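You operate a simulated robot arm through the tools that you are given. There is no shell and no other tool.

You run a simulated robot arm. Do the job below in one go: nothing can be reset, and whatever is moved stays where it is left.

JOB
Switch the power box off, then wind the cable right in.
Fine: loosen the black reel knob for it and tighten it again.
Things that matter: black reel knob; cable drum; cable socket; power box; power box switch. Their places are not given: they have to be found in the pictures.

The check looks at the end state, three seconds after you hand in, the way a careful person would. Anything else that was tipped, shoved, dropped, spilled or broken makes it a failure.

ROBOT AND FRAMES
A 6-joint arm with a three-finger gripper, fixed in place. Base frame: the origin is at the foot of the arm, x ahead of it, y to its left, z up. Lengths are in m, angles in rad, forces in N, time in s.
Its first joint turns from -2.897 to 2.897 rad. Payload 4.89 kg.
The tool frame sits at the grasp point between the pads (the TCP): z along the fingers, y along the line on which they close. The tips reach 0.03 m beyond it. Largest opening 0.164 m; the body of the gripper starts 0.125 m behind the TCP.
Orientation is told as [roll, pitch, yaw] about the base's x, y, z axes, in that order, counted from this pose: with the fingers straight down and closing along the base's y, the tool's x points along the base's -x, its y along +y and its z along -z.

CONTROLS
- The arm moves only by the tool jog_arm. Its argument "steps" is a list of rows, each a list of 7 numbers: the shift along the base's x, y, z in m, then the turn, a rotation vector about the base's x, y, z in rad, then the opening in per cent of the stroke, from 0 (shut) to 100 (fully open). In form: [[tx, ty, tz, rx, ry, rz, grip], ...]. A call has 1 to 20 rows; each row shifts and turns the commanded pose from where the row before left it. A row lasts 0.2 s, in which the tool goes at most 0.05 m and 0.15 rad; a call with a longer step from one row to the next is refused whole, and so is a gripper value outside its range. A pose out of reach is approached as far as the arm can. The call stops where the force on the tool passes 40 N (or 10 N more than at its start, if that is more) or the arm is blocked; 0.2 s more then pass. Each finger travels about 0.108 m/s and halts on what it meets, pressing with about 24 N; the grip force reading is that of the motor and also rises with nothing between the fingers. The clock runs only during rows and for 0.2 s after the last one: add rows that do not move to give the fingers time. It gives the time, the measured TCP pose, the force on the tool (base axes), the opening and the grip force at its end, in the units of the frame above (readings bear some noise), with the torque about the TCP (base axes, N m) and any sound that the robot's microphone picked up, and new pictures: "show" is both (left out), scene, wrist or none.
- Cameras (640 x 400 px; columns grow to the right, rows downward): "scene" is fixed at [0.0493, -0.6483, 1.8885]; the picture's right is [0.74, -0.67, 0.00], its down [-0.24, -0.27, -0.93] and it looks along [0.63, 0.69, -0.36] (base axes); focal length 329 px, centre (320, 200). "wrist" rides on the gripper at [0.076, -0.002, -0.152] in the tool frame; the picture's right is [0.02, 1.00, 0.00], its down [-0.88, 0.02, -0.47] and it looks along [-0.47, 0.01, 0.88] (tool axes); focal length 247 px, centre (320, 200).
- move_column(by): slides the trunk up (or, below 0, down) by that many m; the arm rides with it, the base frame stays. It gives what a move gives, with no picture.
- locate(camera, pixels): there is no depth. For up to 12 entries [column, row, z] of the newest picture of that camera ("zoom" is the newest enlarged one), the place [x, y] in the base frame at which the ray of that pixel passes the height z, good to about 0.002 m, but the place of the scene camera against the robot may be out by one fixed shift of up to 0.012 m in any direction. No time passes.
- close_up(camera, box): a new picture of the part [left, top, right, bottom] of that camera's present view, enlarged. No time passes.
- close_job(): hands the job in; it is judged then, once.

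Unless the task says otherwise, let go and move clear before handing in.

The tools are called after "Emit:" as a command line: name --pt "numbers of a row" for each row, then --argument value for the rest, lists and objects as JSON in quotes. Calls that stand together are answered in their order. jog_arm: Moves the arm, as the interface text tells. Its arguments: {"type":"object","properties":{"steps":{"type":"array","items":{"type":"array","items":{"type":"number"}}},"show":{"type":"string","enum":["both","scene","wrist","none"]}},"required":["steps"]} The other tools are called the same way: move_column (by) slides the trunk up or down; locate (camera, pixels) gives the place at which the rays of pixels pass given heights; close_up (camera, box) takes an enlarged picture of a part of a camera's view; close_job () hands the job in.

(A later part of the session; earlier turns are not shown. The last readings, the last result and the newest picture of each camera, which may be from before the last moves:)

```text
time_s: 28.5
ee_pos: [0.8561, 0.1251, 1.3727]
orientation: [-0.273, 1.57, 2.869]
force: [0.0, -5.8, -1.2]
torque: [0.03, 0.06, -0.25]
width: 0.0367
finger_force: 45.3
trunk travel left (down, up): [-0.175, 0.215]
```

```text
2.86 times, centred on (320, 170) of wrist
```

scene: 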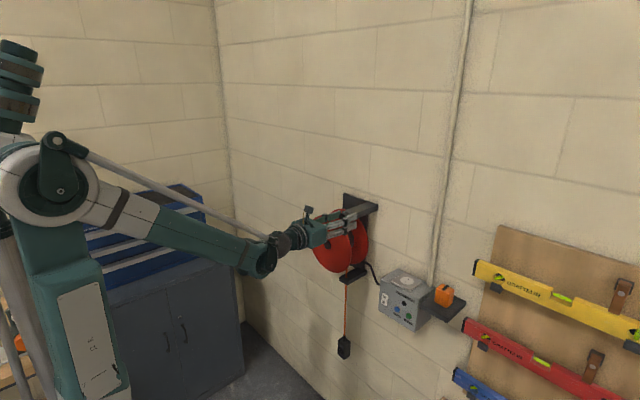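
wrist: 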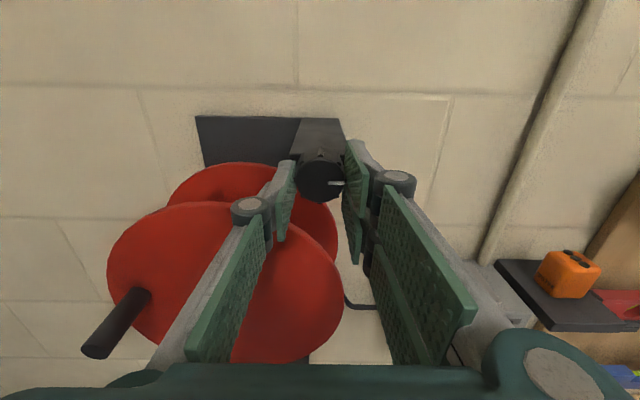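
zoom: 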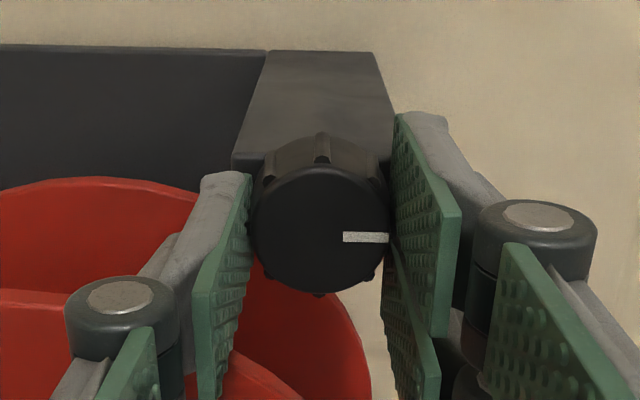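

The opening of 0.0367 matches the knob, so it is held. I'll ease the side load by −1 mm in y, then turn it counter-clockwise (negative about x).

Emit:
jog_arm --pt "0 -0.0008 0 0 0 0 0" --pt "0 0 0 -0.08 0 0 0" --pt "0 0 0 -0.08 0 0 0" --pt "0 0 0 -0.08 0 0 0" --pt "0 0 0 -0.08 0 0 0" --pt "0 0 0 -0.08 0 0 0" --pt "0 0 0 0 0 0 0" --show "wrist"

Emit:
close_up --camera "wrist" --box '[220, 100, 420, 240]'

Emit:
close_up --camera "scene" --box '[290, 180, 390, 290]'

```text
time_s: 30.1
ee_pos: [0.8574, 0.1233, 1.3735]
orientation: [1.565, 1.172, -1.578]
force: [0.6, -5.4, -0.3]
torque: [0.03, 0.03, -0.24]
width: 0.0369
finger_force: 45.1
trunk travel left (down, up): [-0.175, 0.215]
```

wrist: 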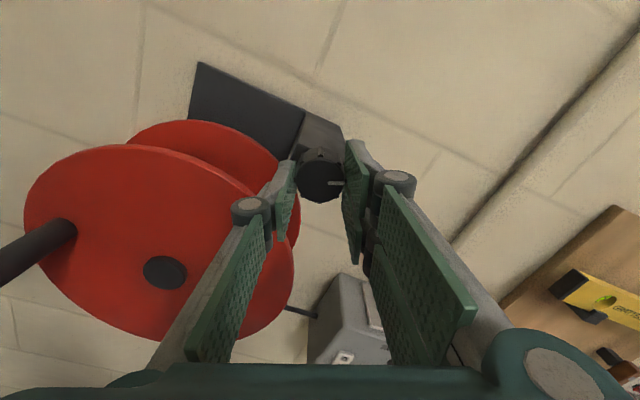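

```text
2.86 times, centred on (320, 170) of wrist
```

zoom: 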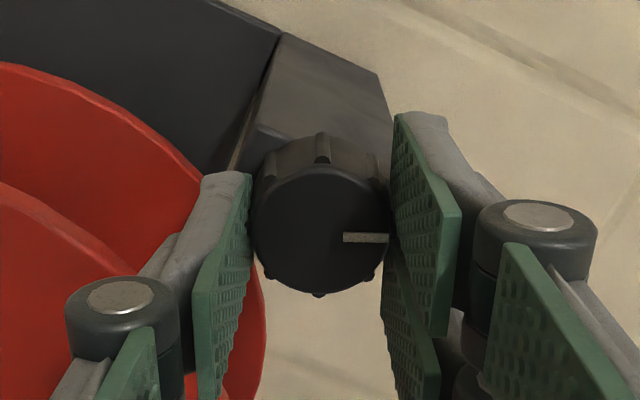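

```text
3.64 times, centred on (340, 235) of scene
```

zoom: 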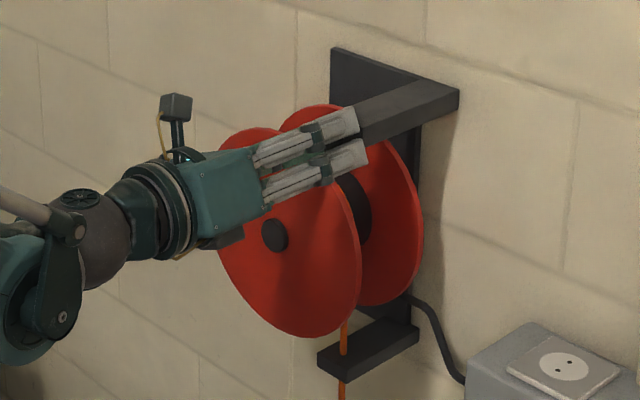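

The knob turned with the gripper (mark still level in the rotated view), at low torque. I'll turn it further counter-clockwise and watch the cable.

Emit:
jog_arm --pt "0 0 0 -0.1 0 0 0" --pt "0 0 0 -0.1 0 0 0" --pt "0 0 0 -0.1 0 0 0" --pt "0 0 0 -0.1 0 0 0" --pt "0 0 0 -0.1 0 0 0" --pt "0 0 0 -0.1 0 0 0" --pt "0 0 0 0 0 0 0" --show "both"

Emit:
close_up --camera "wrist" --box '[220, 100, 420, 240]'

```text
time_s: 31.5
ee_pos: [0.8558, 0.1209, 1.3744]
orientation: [1.568, 0.625, -1.575]
force: [-2.7, -11.0, 21.3]
torque: [0.09, -0.42, -0.87]
width: 0.0363
finger_force: 44.6
trunk travel left (down, up): [-0.175, 0.215]
stopped in row 6: the force on the tool passed its limit at 42 N (the readings are from after the stop); the commanded pose is now the measured one
```

scene: 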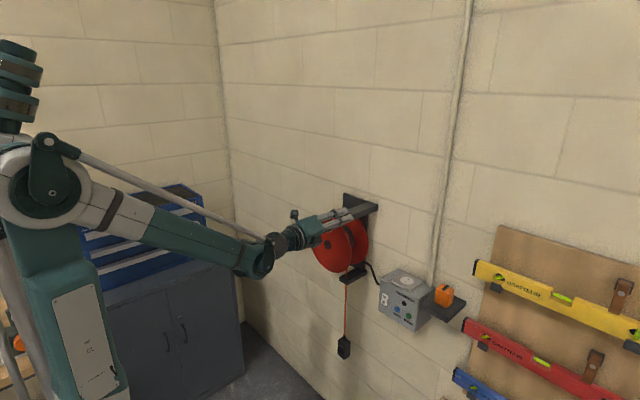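
wrist: 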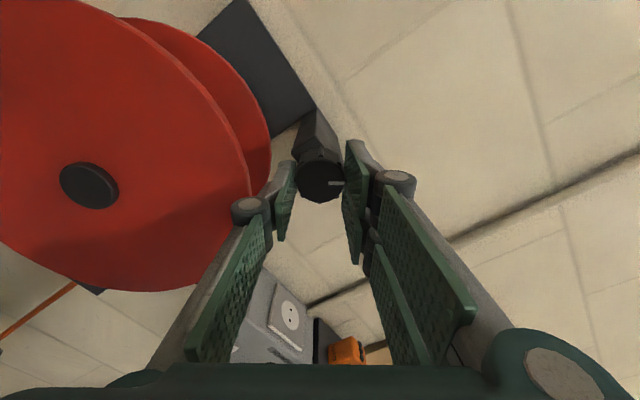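

```text
2.86 times, centred on (320, 170) of wrist
```

zoom: 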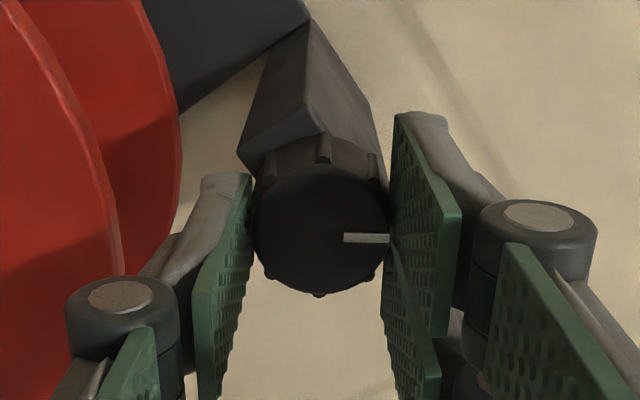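

The stop was force along the closing line (about +z, −y), not torque, so the grip is a little off the knob's axis. I'll shift the TCP up and −y by about 3 mm to unload it.

Emit:
jog_arm --pt "0 -0.0008 0.0012 0 0 0 0" --pt "0 -0.0008 0.0012 0 0 0 0" --pt "0 0 0 0 0 0 0" --show "none"

```text
time_s: 32.3
ee_pos: [0.8563, 0.1211, 1.3742]
orientation: [1.567, 0.625, -1.575]
force: [-13.8, -3.9, -23.1]
torque: [-0.08, 0.39, 0.55]
width: 0.0366
finger_force: 45.3
trunk travel left (down, up): [-0.175, 0.215]
```

A 2.4 mm shift flipped the vertical force from +21 to −23 N, so the true centre is about halfway. I'll go back half that.

Emit:
jog_arm --pt "-0.0005 0.0002 -0.0012 0 0 0 0" --pt "0 0 0 0 0 0 0" --show "none"

```text
time_s: 32.9
ee_pos: [0.8557, 0.1237, 1.3749]
orientation: [1.57, 0.625, -1.574]
force: [-7.9, -3.5, -4.3]
torque: [-0.03, 0.1, 0.04]
width: 0.0365
finger_force: 45.3
trunk travel left (down, up): [-0.175, 0.215]
```

Forces are now small. I'll continue the counter-clockwise turn gently.

Emit:
jog_arm --pt "-0.0003 0 0 -0.07 0 0 0" --pt "0 0 0 -0.07 0 0 0" --pt "0 0 0 -0.07 0 0 0" --pt "0 0 0 -0.07 0 0 0" --pt "0 0 0 -0.07 0 0 0" --pt "0 0 0 -0.07 0 0 0" --pt "0 0 0 -0.07 0 0 0" --pt "0 0 0 -0.07 0 0 0" --pt "0 0 0 0 0 0 0" --show "both"

```text
time_s: 34.4
ee_pos: [0.8558, 0.1212, 1.3763]
orientation: [1.572, 0.168, -1.576]
force: [0.0, -4.0, 19.3]
torque: [0.06, -0.58, -0.14]
width: 0.0366
finger_force: 45.4
trunk travel left (down, up): [-0.175, 0.215]
stopped in row 7: the force on the tool passed its limit at 42 N (the readings are from after the stop); the commanded pose is now the measured one
```

scene: 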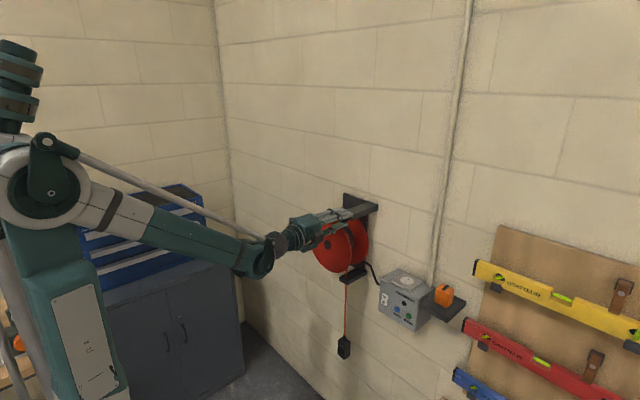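
wrist: 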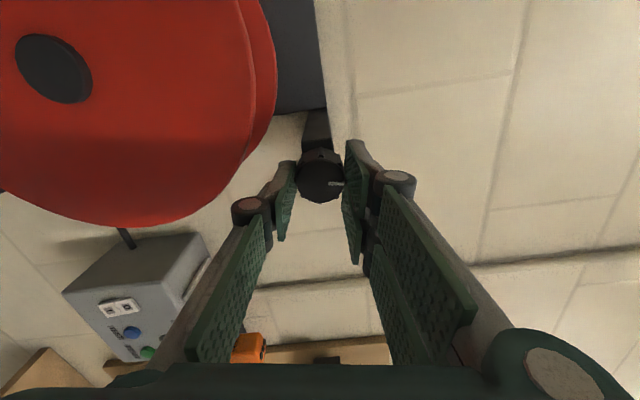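

The mark has now turned about 80° (hub side view, mark at (335,184)) and the cable has not dropped. I'll release, back off, roll upright again and look at the crank pin to test whether the drum is free.

Emit:
jog_arm --pt "0 0 0 0 0 0 20" --pt "0 0 0 0 0 0 45" --pt "0 0 0 0 0 0 45" --pt "-0.03 0 0 0 0 0 45" --pt "-0.04 0 0 0 0 0 45" --pt "-0.04 0.01 -0.01 0.14 0 0 45" --pt "-0.04 0.01 -0.01 0.14 0 0 45" --pt "-0.02 0.01 -0.01 0.14 0 0 60" --pt "0 0.01 -0.01 0.14 0 0 80" --pt "0 0.01 0 0.14 0 0 100" --pt "0 0.01 0 0.14 0 0 100" --pt "0 0.01 0 0.14 0 0 100" --pt "0 0.01 0 0.14 0 0 100" --pt "0 0.01 0 0.14 0 0 100" --pt "0 0.01 0 0.14 0 0 100" --pt "0 0 0 0 0 0 100"

Emit:
close_up --camera "wrist" --box '[160, 60, 480, 260]'

```text
time_s: 37.8
ee_pos: [0.6878, 0.2228, 1.3357]
orientation: [0.553, 1.568, -2.587]
force: [-0.6, 0.8, -0.4]
torque: [0.01, 0.0, 0.0]
width: 0.1639
finger_force: 0.0
trunk travel left (down, up): [-0.175, 0.215]
```

scene: 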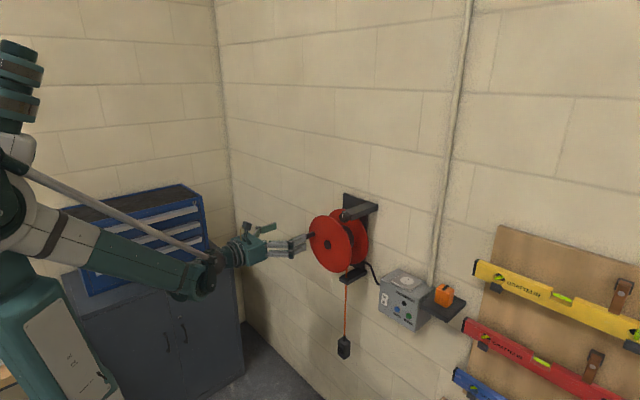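
wrist: 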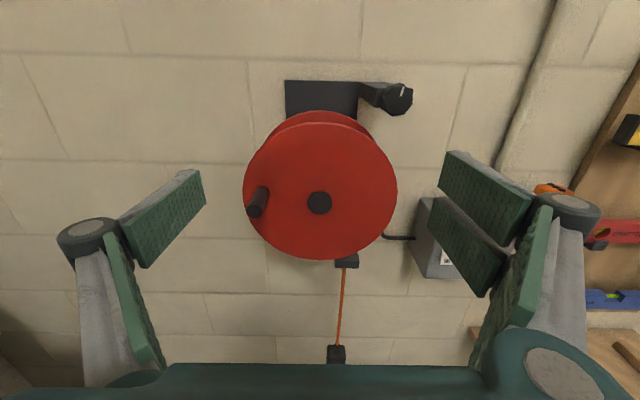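

```text
2.00 times, centred on (320, 160) of wrist
```

zoom: 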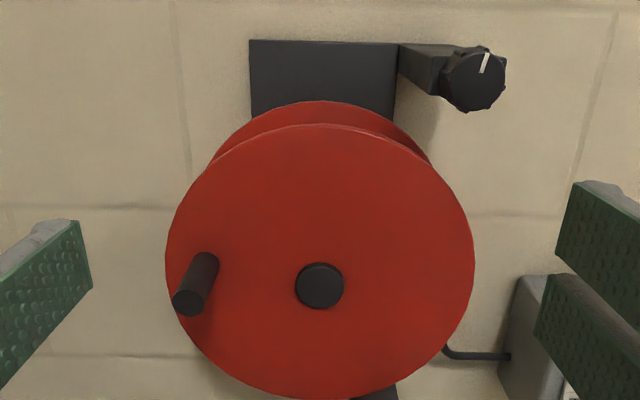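

The whole reel is visible: hub (320,203), pin base (263,191), pin tip (253,211), and the knob mark now at 12 o'clock. I'll locate the pin.

Emit:
locate --camera "wrist" --pixels '[[253.5, 211.5, 1.24], [253.5, 211.5, 1.22], [253.5, 211.5, 1.2], [263.5, 191, 1.24], [263.5, 191, 1.22], [320, 203, 1.22], [320, 203, 1.2], [340, 267, 1.1], [340, 267, 1.08], [336, 352, 0.95], [244, 184, 1.25], [396, 190, 1.22]]'

```text
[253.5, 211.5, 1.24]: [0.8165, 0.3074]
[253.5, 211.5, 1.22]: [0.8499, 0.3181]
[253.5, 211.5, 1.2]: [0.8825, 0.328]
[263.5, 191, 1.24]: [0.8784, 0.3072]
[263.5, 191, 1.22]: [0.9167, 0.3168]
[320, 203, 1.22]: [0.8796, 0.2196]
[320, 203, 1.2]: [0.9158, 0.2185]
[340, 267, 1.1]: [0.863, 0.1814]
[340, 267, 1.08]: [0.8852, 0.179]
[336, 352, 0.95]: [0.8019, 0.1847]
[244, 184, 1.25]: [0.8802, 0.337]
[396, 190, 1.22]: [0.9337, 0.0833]
```

The pin axis is at y≈0.311, z≈1.231, running from x≈0.83 to 0.895, at radius 0.093 from the hub (0.2195, 1.2135). I'll move in front of it with the fingers half open.

Emit:
jog_arm --pt "0.015 0.0222 -0.0262 0 0 0 80" --pt "0.015 0.0222 -0.0262 0 0 0 60" --pt "0.015 0.0222 -0.0262 0 0 0 50" --pt "0.015 0.0222 -0.0262 0 0 0 45" --pt "0.02 0 0 0 0 0 45" --pt "0 0 0 0 0 0 45" --show "both"

Emit:
close_up --camera "wrist" --box '[220, 100, 420, 240]'

```text
time_s: 39.2
ee_pos: [0.7676, 0.311, 1.2326]
orientation: [0.842, 1.564, -2.301]
force: [0.0, 1.0, 0.3]
torque: [-0.01, -0.03, -0.09]
width: 0.0739
finger_force: 0.0
trunk travel left (down, up): [-0.175, 0.215]
```

scene: 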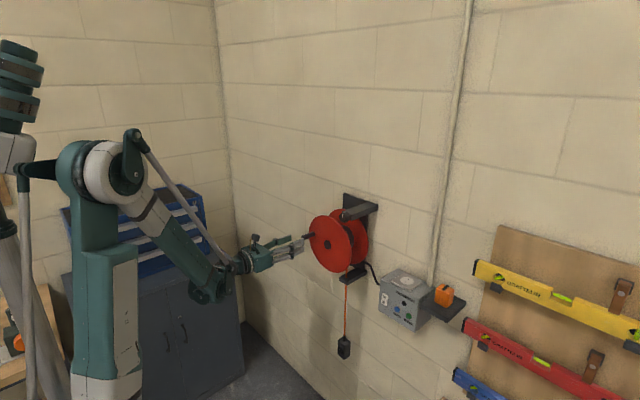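
wrist: 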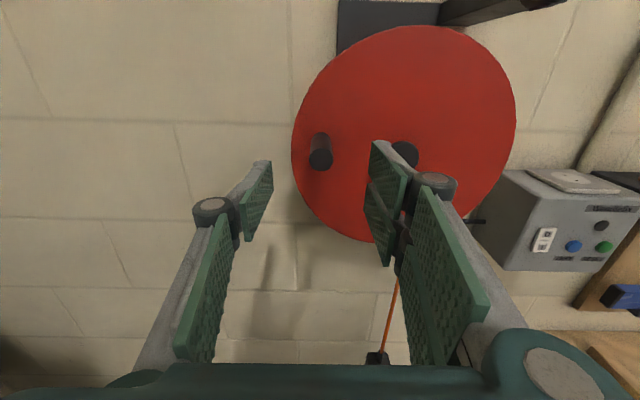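

```text
2.86 times, centred on (320, 170) of wrist
```

zoom: 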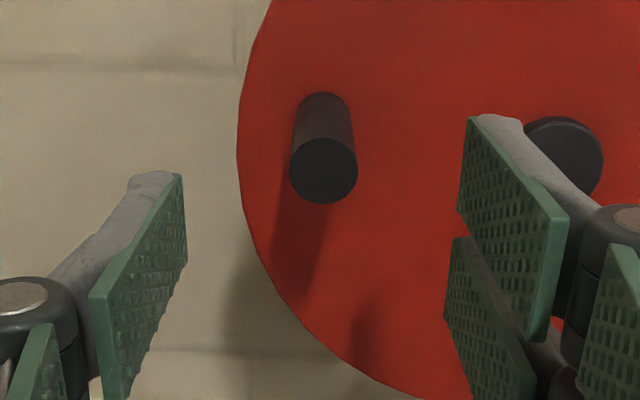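

Pin tip at zoom (323,170) is centred between the pads. I'll advance over it and close.

Emit:
jog_arm --pt "0.025 0 0 0 0 0 40" --pt "0.025 0 0 0 0 0 35" --pt "0.02 0 0 0 0 0 30" --pt "0.004 0 0 0 0 0 30" --pt "0 0 0 0 0 0 20" --pt "0 0 0 0 0 0 10" --pt "0 0 0 0 0 0 0" --pt "0 0 0 0 0 0 0" --show "wrist"

Emit:
close_up --camera "wrist" --box '[220, 100, 420, 240]'

```text
time_s: 41.0
ee_pos: [0.8413, 0.3102, 1.2312]
orientation: [0.78, 1.567, -2.361]
force: [2.9, -6.8, 2.3]
torque: [-0.06, -0.16, -0.26]
width: 0.0214
finger_force: 45.2
trunk travel left (down, up): [-0.175, 0.215]
```

wrist: 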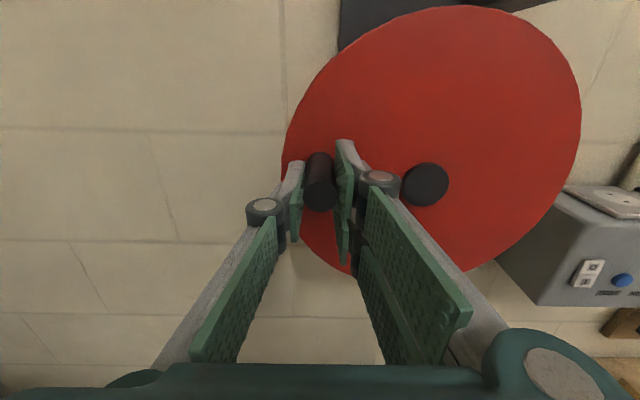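

```text
2.86 times, centred on (320, 170) of wrist
```

zoom: 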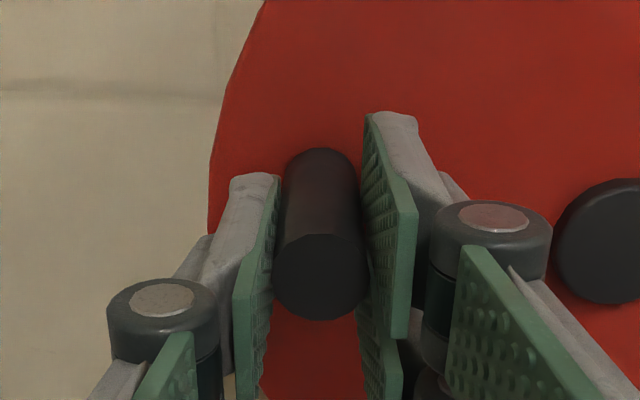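

The pin is gripped (opening 0.0214). I'll try a small counter-clockwise crank move, pin going down with the tool turning along, to see if the drum is free.

Emit:
jog_arm --pt "0 0.0013 -0.0091 -0.1 0 0 0" --pt "0 0.0004 -0.0092 -0.1 0 0 0" --pt "0 0 0 0 0 0 0" --show "both"

Emit:
close_up --camera "scene" --box '[310, 260, 380, 370]'

```text
time_s: 41.8
ee_pos: [0.8404, 0.3118, 1.2132]
orientation: [1.556, 1.368, -1.586]
force: [-1.4, -23.3, 2.8]
torque: [0.01, -0.18, -0.66]
width: 0.0215
finger_force: 45.0
trunk travel left (down, up): [-0.175, 0.215]
```

scene: 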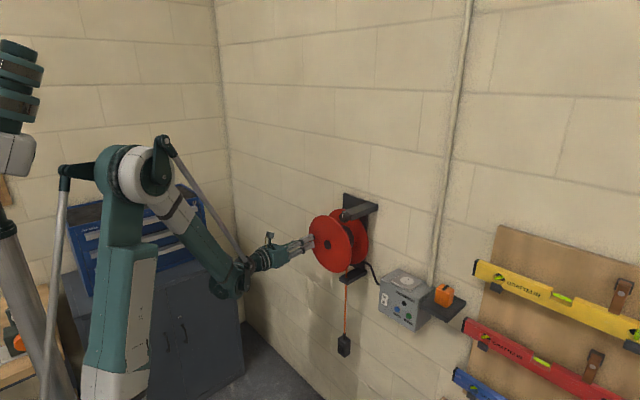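
wrist: 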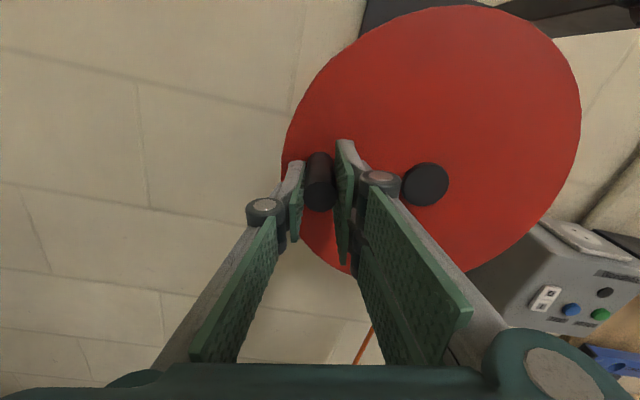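

```text
3.64 times, centred on (345, 315) of scene
```

zoom: 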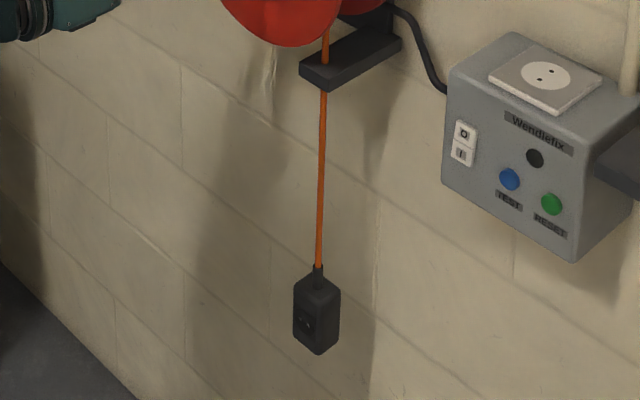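

The drum turned freely and the socket rose (plug top moved from zoom row 275 to 268), so the direction is right. The −23 N in y says my radius is about 1 mm too large; I'll correct that and go on along the arc.

Emit:
jog_arm --pt "0 -0.0012 0 0 0 0 0" --pt "0 -0.00045 -0.00908 -0.1 0 0 0" --pt "0 -0.00136 -0.009 -0.1 0 0 0" --pt "0 -0.00225 -0.00881 -0.1 0 0 0" --pt "0 -0.00312 -0.00855 -0.1 0 0 0" --pt "0 -0.00396 -0.00819 -0.1 0 0 0" --pt "0 -0.00476 -0.00775 -0.1 0 0 0" --pt "0 0 0 0 0 0 0" --show "scene"

```text
time_s: 43.1
ee_pos: [0.8406, 0.3007, 1.1762]
orientation: [1.568, 0.951, -1.579]
force: [-8.9, -15.0, 7.6]
torque: [0.22, -0.46, -0.12]
width: 0.0214
finger_force: 44.7
trunk travel left (down, up): [-0.175, 0.215]
stopped in row 6: the force on the tool passed its limit at 41 N (the readings are from after the stop); the commanded pose is now the measured one
```

scene: 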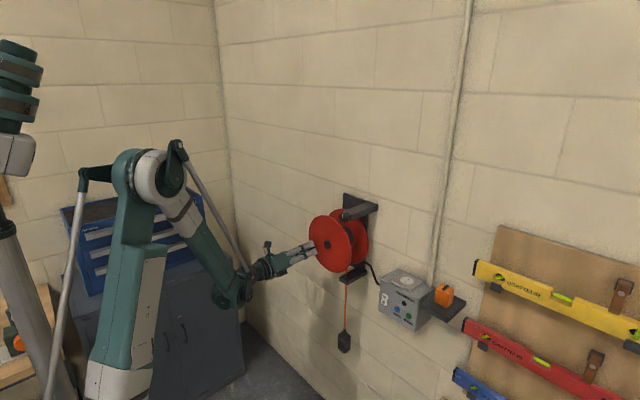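

It stopped on radial force because the pads squeeze along the radius and my centre is off by a few mm. Gripping with the pads tangential will tolerate that. I'll open here and check that the drum stays put when let go.

Emit:
jog_arm --pt "0 0 0 0 0 0 20" --pt "0 0 0 0 0 0 35" --pt "0 0 0 0 0 0 45" --pt "0 0 0 0 0 0 45" --pt "0 0 0 0 0 0 45" --show "both"

Emit:
close_up --camera "scene" --box '[310, 260, 380, 370]'

Emit:
close_up --camera "wrist" --box '[220, 100, 420, 240]'

```text
time_s: 44.3
ee_pos: [0.8407, 0.3033, 1.176]
orientation: [1.567, 0.952, -1.577]
force: [0.2, 0.5, 0.8]
torque: [0.02, 0.01, 0.0]
width: 0.0738
finger_force: 0.1
trunk travel left (down, up): [-0.175, 0.215]
```

scene: 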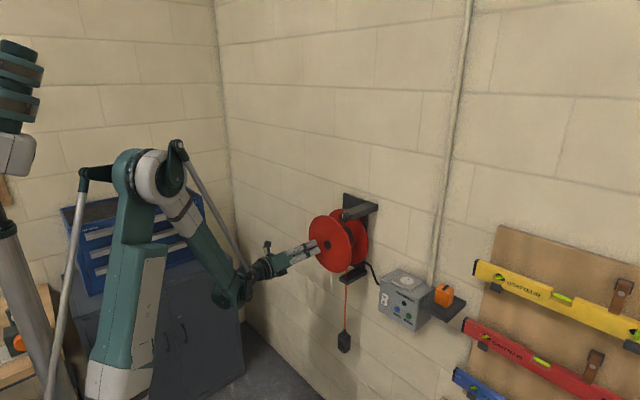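
wrist: 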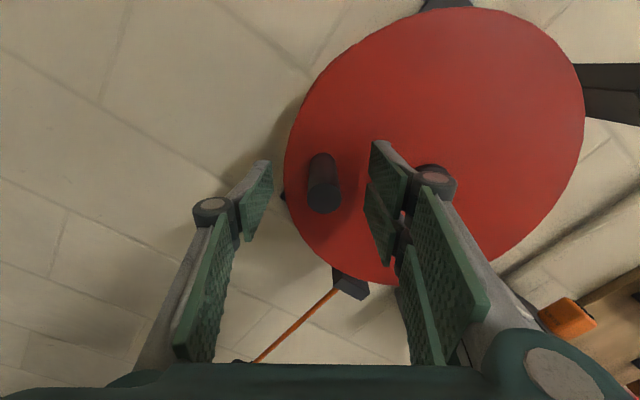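

```text
3.64 times, centred on (345, 315) of scene
```

zoom: 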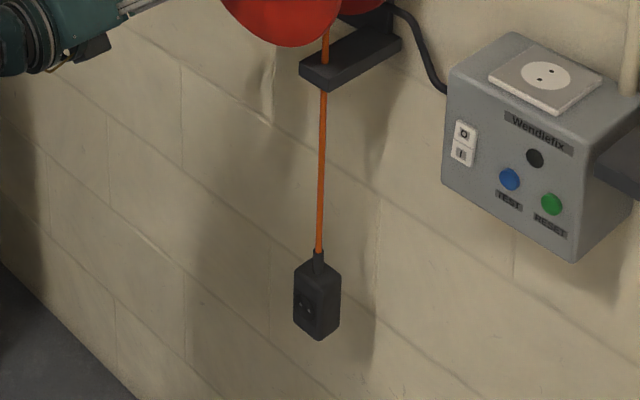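

```text
2.86 times, centred on (320, 170) of wrist
```

zoom: 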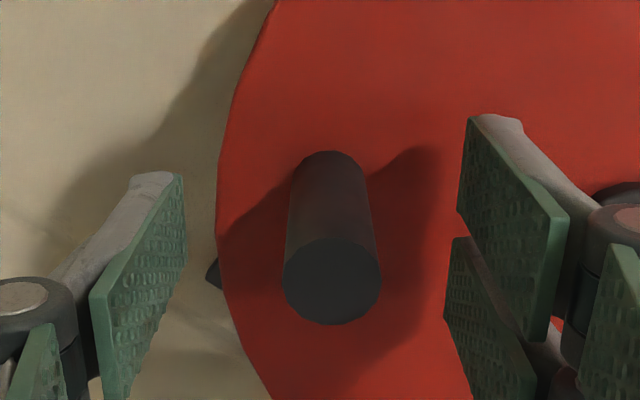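

The drum stays where it is when released, and the socket is clearly higher. I'll back off the pin, centre on it at (0.3013, 1.1774), and roll +1.735 rad so the pads close along the tangent.

Emit:
jog_arm --pt "-0.035 -0.002 0.0014 0 0 0 45" --pt "-0.035 0 0 0 0 0 45" --pt "0 0 0 0.145 0 0 45" --pt "0 0 0 0.145 0 0 45" --pt "0 0 0 0.145 0 0 45" --pt "0 0 0 0.145 0 0 45" --pt "0 0 0 0.145 0 0 45" --pt "0 0 0 0.145 0 0 45" --pt "0 0 0 0.145 0 0 45" --pt "0 0 0 0.145 0 0 45" --pt "0 0 0 0.145 0 0 45" --pt "0 0 0 0.145 0 0 45" --pt "0 0 0 0.145 0 0 45" --pt "0 0 0 0.14 0 0 45" --pt "0 0 0 0 0 0 45" --show "both"

Emit:
close_up --camera "wrist" --box '[220, 100, 420, 240]'

```text
time_s: 47.5
ee_pos: [0.7709, 0.3012, 1.1779]
orientation: [-1.567, 0.452, 1.577]
force: [0.4, 1.0, 0.1]
torque: [0.01, 0.0, -0.01]
width: 0.0737
finger_force: 0.1
trunk travel left (down, up): [-0.175, 0.215]
```

scene: 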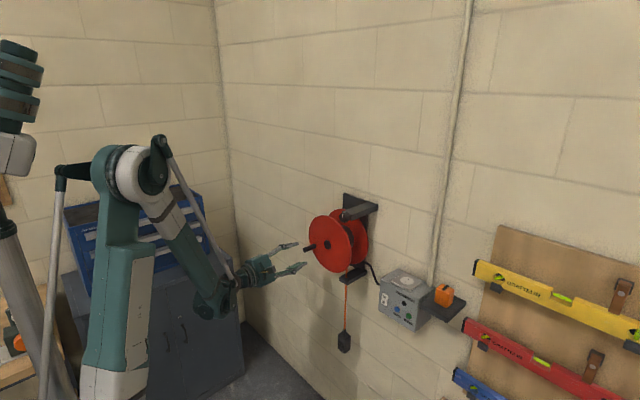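
wrist: 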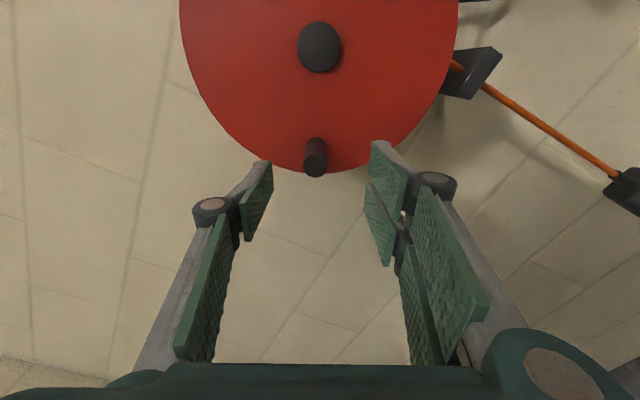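

```text
2.86 times, centred on (320, 170) of wrist
```

zoom: 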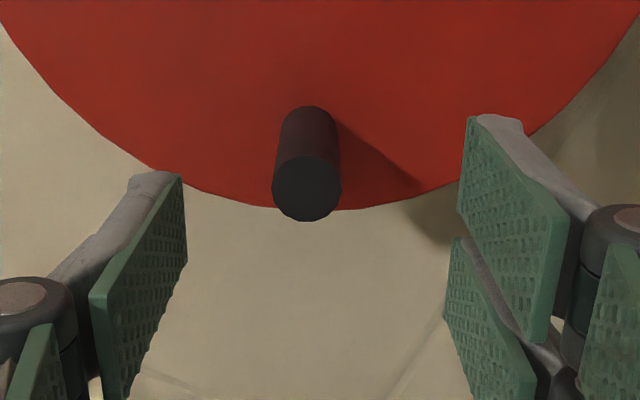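

The roll is reachable. The pin tip at zoom (307,188) is about 5 mm off-centre tangentially; I'll recentre, advance over it and cage it loosely (15% opening) so it can slide radially.

Emit:
jog_arm --pt "0 0.0039 0.0033 0.05 0 0 40" --pt "0.03 0 0 0 0 0 35" --pt "0.025 0 0 0 0 0 30" --pt "0.013 0 0 0 0 0 25" --pt "0 0 0 0 0 0 18" --pt "0 0 0 0 0 0 15" --pt "0 0 0 0 0 0 15" --show "wrist"

Emit:
close_up --camera "wrist" --box '[220, 100, 420, 240]'

```text
time_s: 49.1
ee_pos: [0.8387, 0.3033, 1.1807]
orientation: [-1.566, 0.405, 1.573]
force: [0.4, 0.1, 0.4]
torque: [0.01, -0.03, 0.0]
width: 0.0247
finger_force: 0.0
trunk travel left (down, up): [-0.175, 0.215]
```

wrist: 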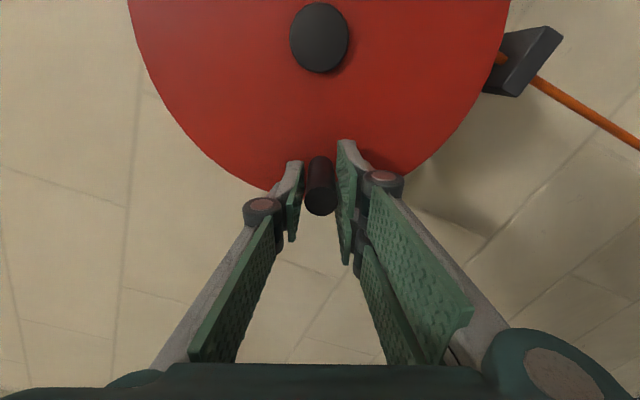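

```text
2.86 times, centred on (320, 170) of wrist
```

zoom: 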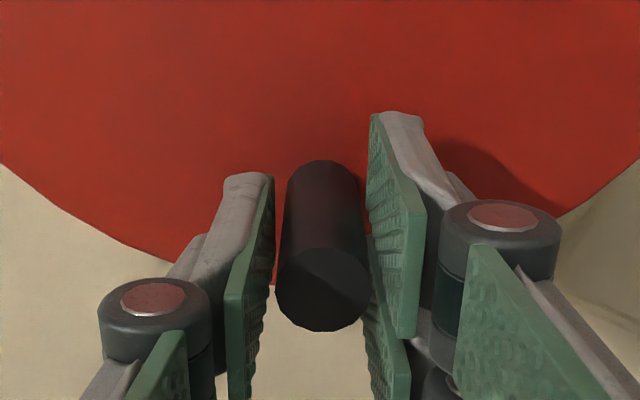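

The pin is caged between the pads with no load. The bottom of the arc (z≈1.125) may be out of reach with the trunk here, so I'll back off, lower the trunk by 0.08 m and come back to the same place.

Emit:
jog_arm --pt "0 0 0 0 0 0 35" --pt "-0.035 0 0 0 0 0 40" --pt "-0.035 0 0 0 0 0 40" --pt "0 0 0.04 0 0 0 40" --pt "0 0 0.04 0 0 0 40" --pt "0 0 0 0 0 0 40" --show "none"

Emit:
move_column --by -0.08

Emit:
jog_arm --pt "0 0 0 0 0 0 40" --show "wrist"

Emit:
close_up --camera "wrist" --box '[220, 100, 420, 240]'

```text
time_s: 50.5
ee_pos: [0.7703, 0.305, 1.2613]
orientation: [-1.567, 0.404, 1.576]
force: [-1.0, -0.8, 0.5]
torque: [-0.02, 0.01, 0.04]
width: 0.0658
finger_force: 0.0
trunk travel left (down, up): [-0.175, 0.215]
```

```text
time_s: 51.7
ee_pos: [0.7707, 0.3056, 1.1799]
orientation: [-1.568, 0.405, 1.576]
force: [-0.9, -0.3, -0.7]
torque: [0.0, 0.02, 0.05]
width: 0.066
finger_force: 0.2
trunk travel left (down, up): [-0.095, 0.295]
```

```text
time_s: 52.1
ee_pos: [0.7708, 0.3046, 1.1803]
orientation: [-1.569, 0.403, 1.574]
force: [-0.5, 0.3, -0.4]
torque: [-0.01, 0.0, -0.01]
width: 0.0653
finger_force: 0.1
trunk travel left (down, up): [-0.095, 0.295]
```

wrist: 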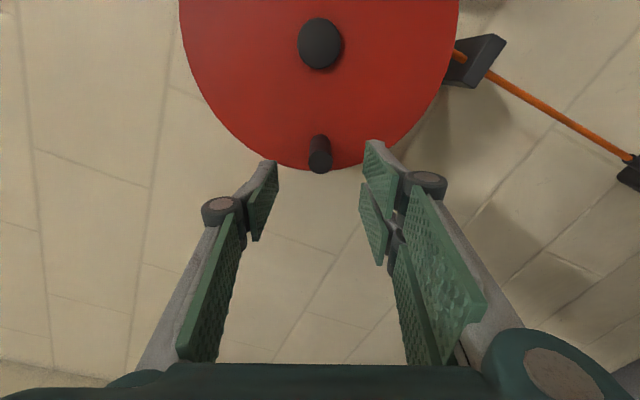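

```text
2.86 times, centred on (320, 170) of wrist
```

zoom: 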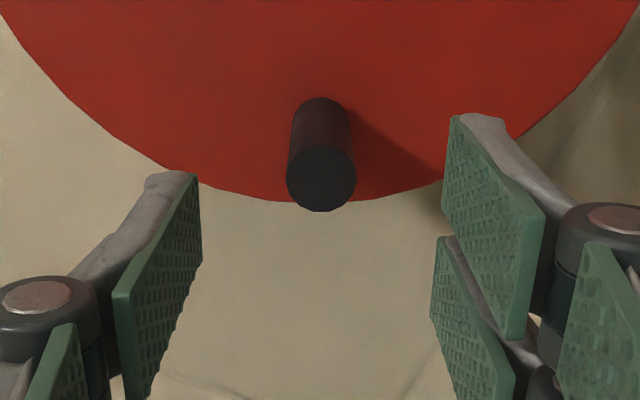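

The pin tip sits exactly on the tool axis (zoom (321,178)). I'll advance, cage it and start cranking along the arc.

Emit:
jog_arm --pt "0.03 0 0 0 0 0 35" --pt "0.025 0 0 0 0 0 25" --pt "0.013 0 0 0 0 0 18" --pt "0 0 0 0 0 0 14.5" --pt "0 0 0 0 0 0 14.5" --pt "0 -0.0049 -0.0099 -0.12 0 0 14.5" --pt "0 -0.0061 -0.0092 -0.12 0 0 14.5" --pt "0 -0.0071 -0.0084 -0.12 0 0 14.5" --pt "0 -0.0081 -0.0075 -0.12 0 0 14.5" --pt "0 0 0 0 0 0 14.5" --show "both"

Emit:
close_up --camera "wrist" --box '[220, 100, 420, 240]'

Emit:
close_up --camera "scene" --box '[310, 260, 380, 370]'

```text
time_s: 54.3
ee_pos: [0.8408, 0.28, 1.146]
orientation: [-1.565, 0.886, 1.578]
force: [1.1, 2.1, 3.0]
torque: [-0.02, -0.03, 0.09]
width: 0.025
finger_force: 1.3
trunk travel left (down, up): [-0.095, 0.295]
```

scene: 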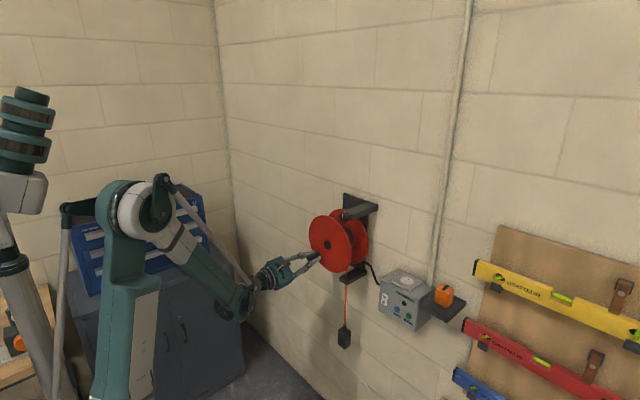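
wrist: 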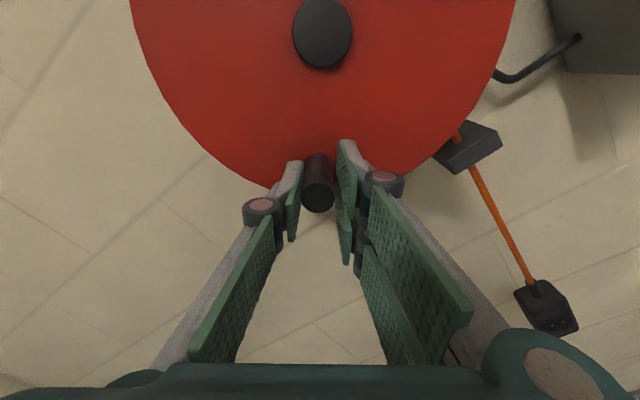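

```text
2.86 times, centred on (320, 170) of wrist
```

zoom: 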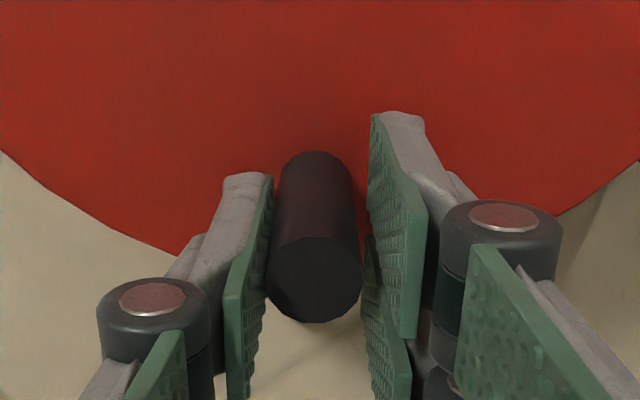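

```text
3.64 times, centred on (345, 315) of scene
```

zoom: 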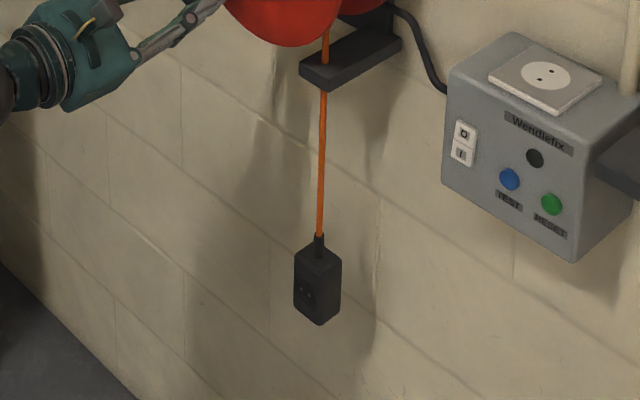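

Cranking works with under 4 N, and the socket keeps rising (plug top at zoom row 235). I'll carry on round the bottom of the circle.

Emit:
jog_arm --pt "0 -0.0089 -0.0065 -0.12 0 0 14.5" --pt "0 -0.0096 -0.0054 -0.12 0 0 14.5" --pt "0 -0.0102 -0.0042 -0.12 0 0 14.5" --pt "0 -0.0106 -0.0029 -0.12 0 0 14.5" --pt "0 -0.0109 -0.0016 -0.12 0 0 14.5" --pt "0 -0.011 -0.0003 -0.12 0 0 14.5" --pt "0 -0.011 0.001 -0.12 0 0 14.5" --pt "0 -0.0108 0.0023 -0.12 0 0 14.5" --pt "0 0 0 0 0 0 14.5" --show "both"

Emit:
close_up --camera "scene" --box '[310, 230, 380, 340]'

```text
time_s: 56.3
ee_pos: [0.8392, 0.1962, 1.1282]
orientation: [1.558, 1.292, -1.586]
force: [-0.8, 0.5, -0.1]
torque: [-0.03, 0.02, 0.02]
width: 0.0246
finger_force: 1.3
trunk travel left (down, up): [-0.095, 0.295]
```

scene: 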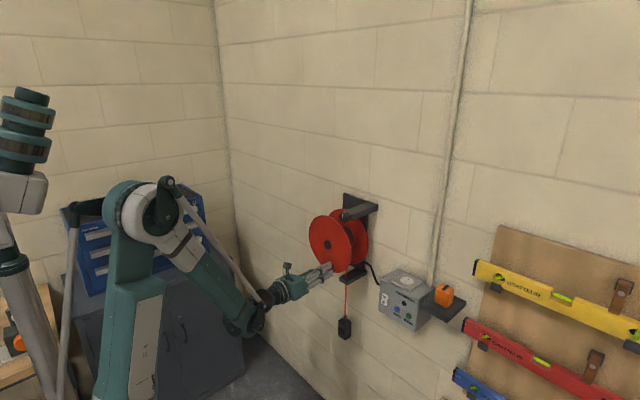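
wrist: 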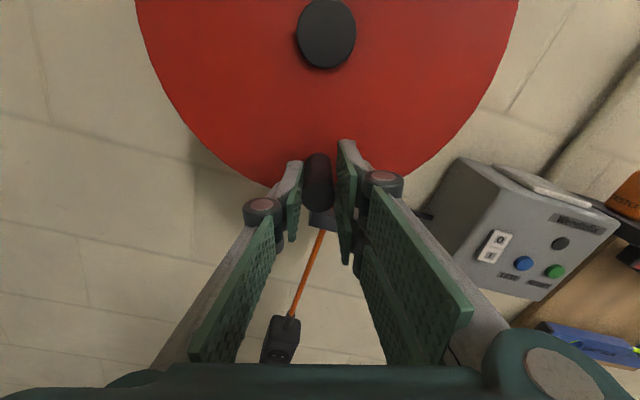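

```text
3.64 times, centred on (345, 285) of scene
```

zoom: 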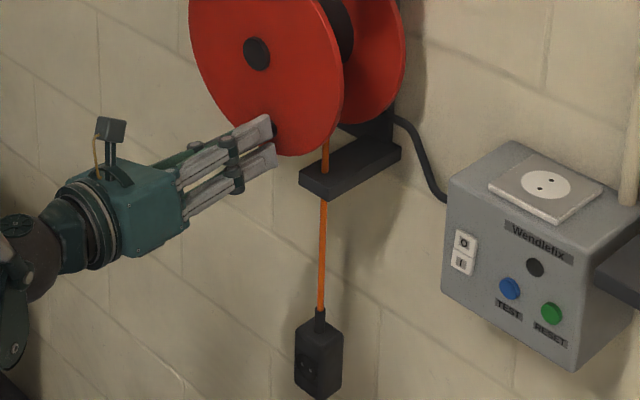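

Plug top now at zoom row 308, guide bottom at 200: about 2.9 rad to go. I'll continue up the right-hand side.

Emit:
jog_arm --pt "0 -0.0104 0.0036 -0.12 0 0 14.5" --pt "0 -0.0099 0.0048 -0.12 0 0 14.5" --pt "0 -0.0093 0.006 -0.12 0 0 14.5" --pt "0 -0.0085 0.0071 -0.12 0 0 14.5" --pt "0 -0.0076 0.008 -0.12 0 0 14.5" --pt "0 -0.0066 0.0089 -0.12 0 0 14.5" --pt "0 -0.0055 0.0096 -0.12 0 0 14.5" --pt "0 -0.0043 0.0102 -0.12 0 0 14.5" --pt "0 0 0 0 0 0 14.5" --show "both"

Emit:
close_up --camera "scene" --box '[310, 230, 380, 340]'

```text
time_s: 58.3
ee_pos: [0.8389, 0.1333, 1.186]
orientation: [1.571, 0.333, -1.576]
force: [0.7, 1.0, -2.6]
torque: [-0.01, -0.02, -0.01]
width: 0.0247
finger_force: 1.2
trunk travel left (down, up): [-0.095, 0.295]
```

scene: 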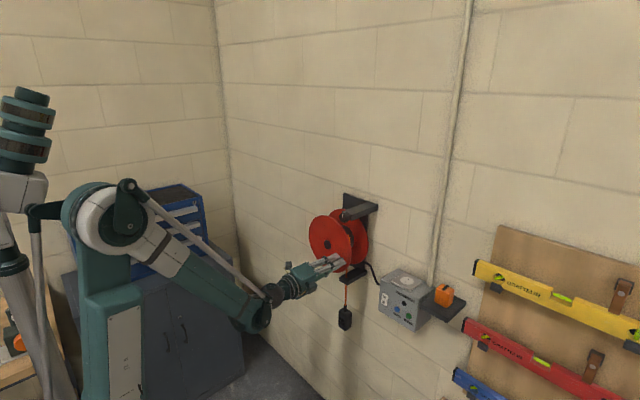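
wrist: 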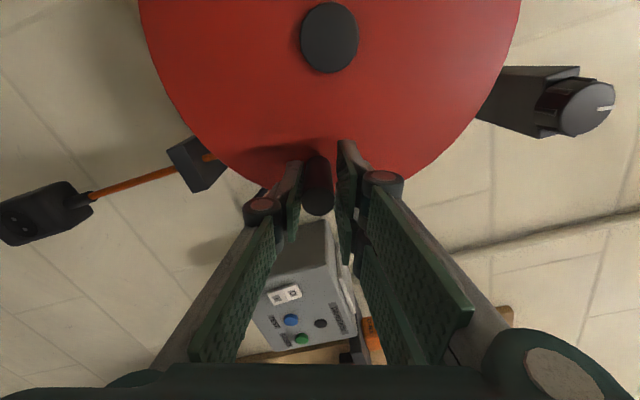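

```text
3.64 times, centred on (345, 285) of scene
```

zoom: 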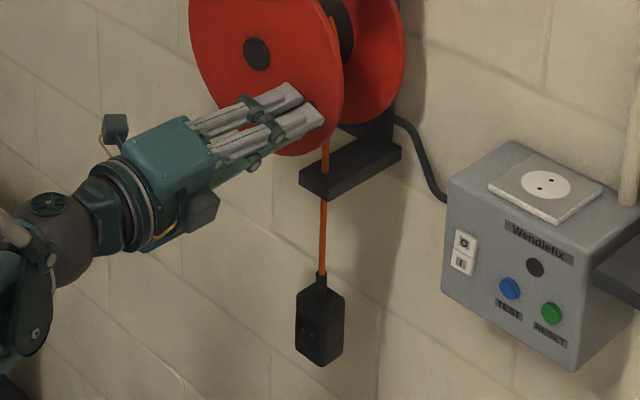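

About 75 zoom px (2 rad) remain and forces stay under 3 N. I'll keep going.

Emit:
jog_arm --pt "0 -0.003 0.0106 -0.12 0 0 14.5" --pt "0 -0.0017 0.0109 -0.12 0 0 14.5" --pt "0 -0.0004 0.011 -0.12 0 0 14.5" --pt "0 0.0009 0.011 -0.12 0 0 14.5" --pt "0 0.0022 0.0108 -0.12 0 0 14.5" --pt "0 0.0035 0.0105 -0.12 0 0 14.5" --pt "0 0.0047 0.01 -0.12 0 0 14.5" --pt "0 0.0059 0.0093 -0.12 0 0 14.5" --pt "0 0 0 0 0 0 14.5" --show "both"

Emit:
close_up --camera "scene" --box '[310, 230, 380, 340]'

Emit:
close_up --camera "wrist" --box '[220, 100, 420, 240]'

```text
time_s: 60.3
ee_pos: [0.8386, 0.1461, 1.2679]
orientation: [1.575, -0.626, -1.576]
force: [-1.1, -1.8, -2.2]
torque: [0.01, 0.04, -0.09]
width: 0.025
finger_force: 1.7
trunk travel left (down, up): [-0.095, 0.295]
```

scene: 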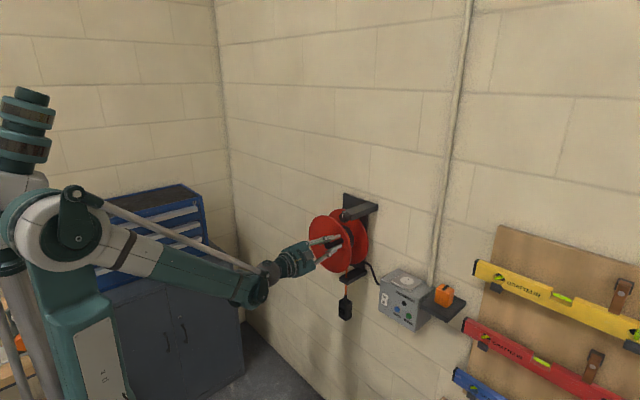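
wrist: 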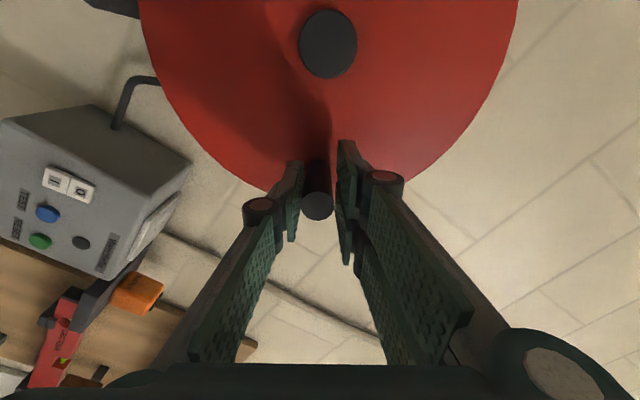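

```text
3.64 times, centred on (345, 285) of scene
```

zoom: 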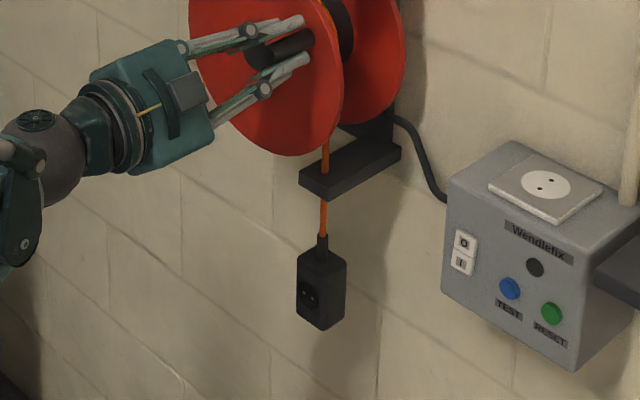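

```text
2.86 times, centred on (320, 170) of wrist
```

zoom: 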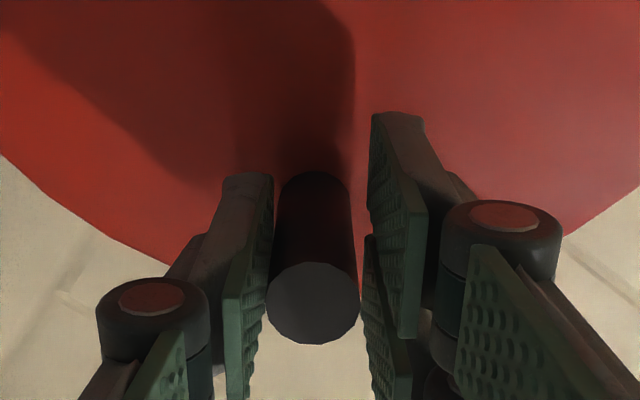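

Sleeve top at zoom row 236, guide bottom about 200: roughly 1 rad left. The pin sits a little outward in the pads, so I'll shift 2 mm outward and continue in a shorter stretch.

Emit:
jog_arm --pt "0 0.0056 0.0098 -0.12 0 0 14.5" --pt "0 0.0079 0.0077 -0.12 0 0 14.5" --pt "0 0.0088 0.0067 -0.12 0 0 14.5" --pt "0 0.0095 0.0056 -0.12 0 0 14.5" --pt "0 0.0101 0.0044 -0.12 0 0 14.5" --pt "0 0 0 0 0 0 14.5" --show "both"

Emit:
close_up --camera "scene" --box '[310, 230, 380, 340]'

Emit:
close_up --camera "wrist" --box '[220, 100, 420, 240]'

```text
time_s: 61.7
ee_pos: [0.8387, 0.1878, 1.3044]
orientation: [1.581, -1.227, -1.582]
force: [-1.1, -3.3, -0.5]
torque: [-0.04, 0.01, -0.08]
width: 0.0247
finger_force: 1.2
trunk travel left (down, up): [-0.095, 0.295]
```

scene: 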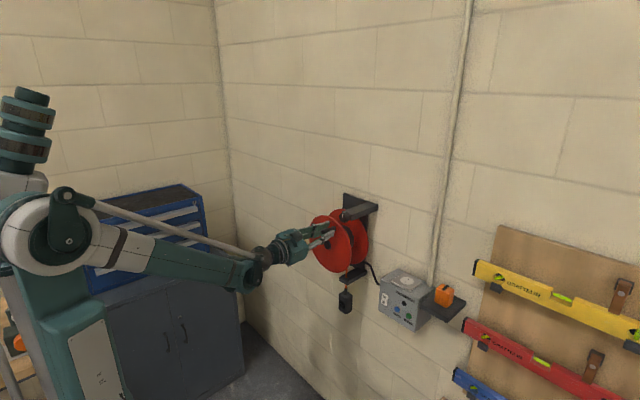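
wrist: 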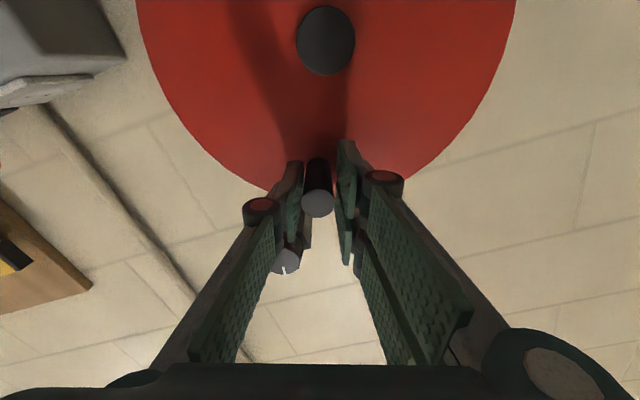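

```text
3.64 times, centred on (345, 285) of scene
```

zoom: 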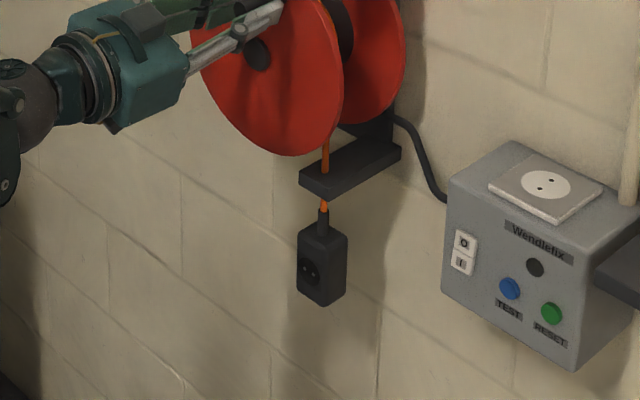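

```text
2.86 times, centred on (320, 170) of wrist
```

zoom: 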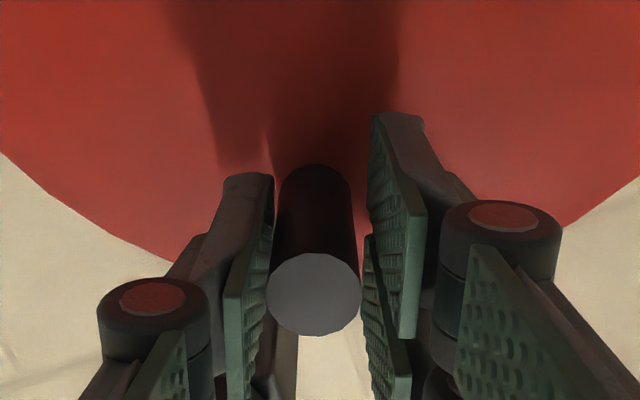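

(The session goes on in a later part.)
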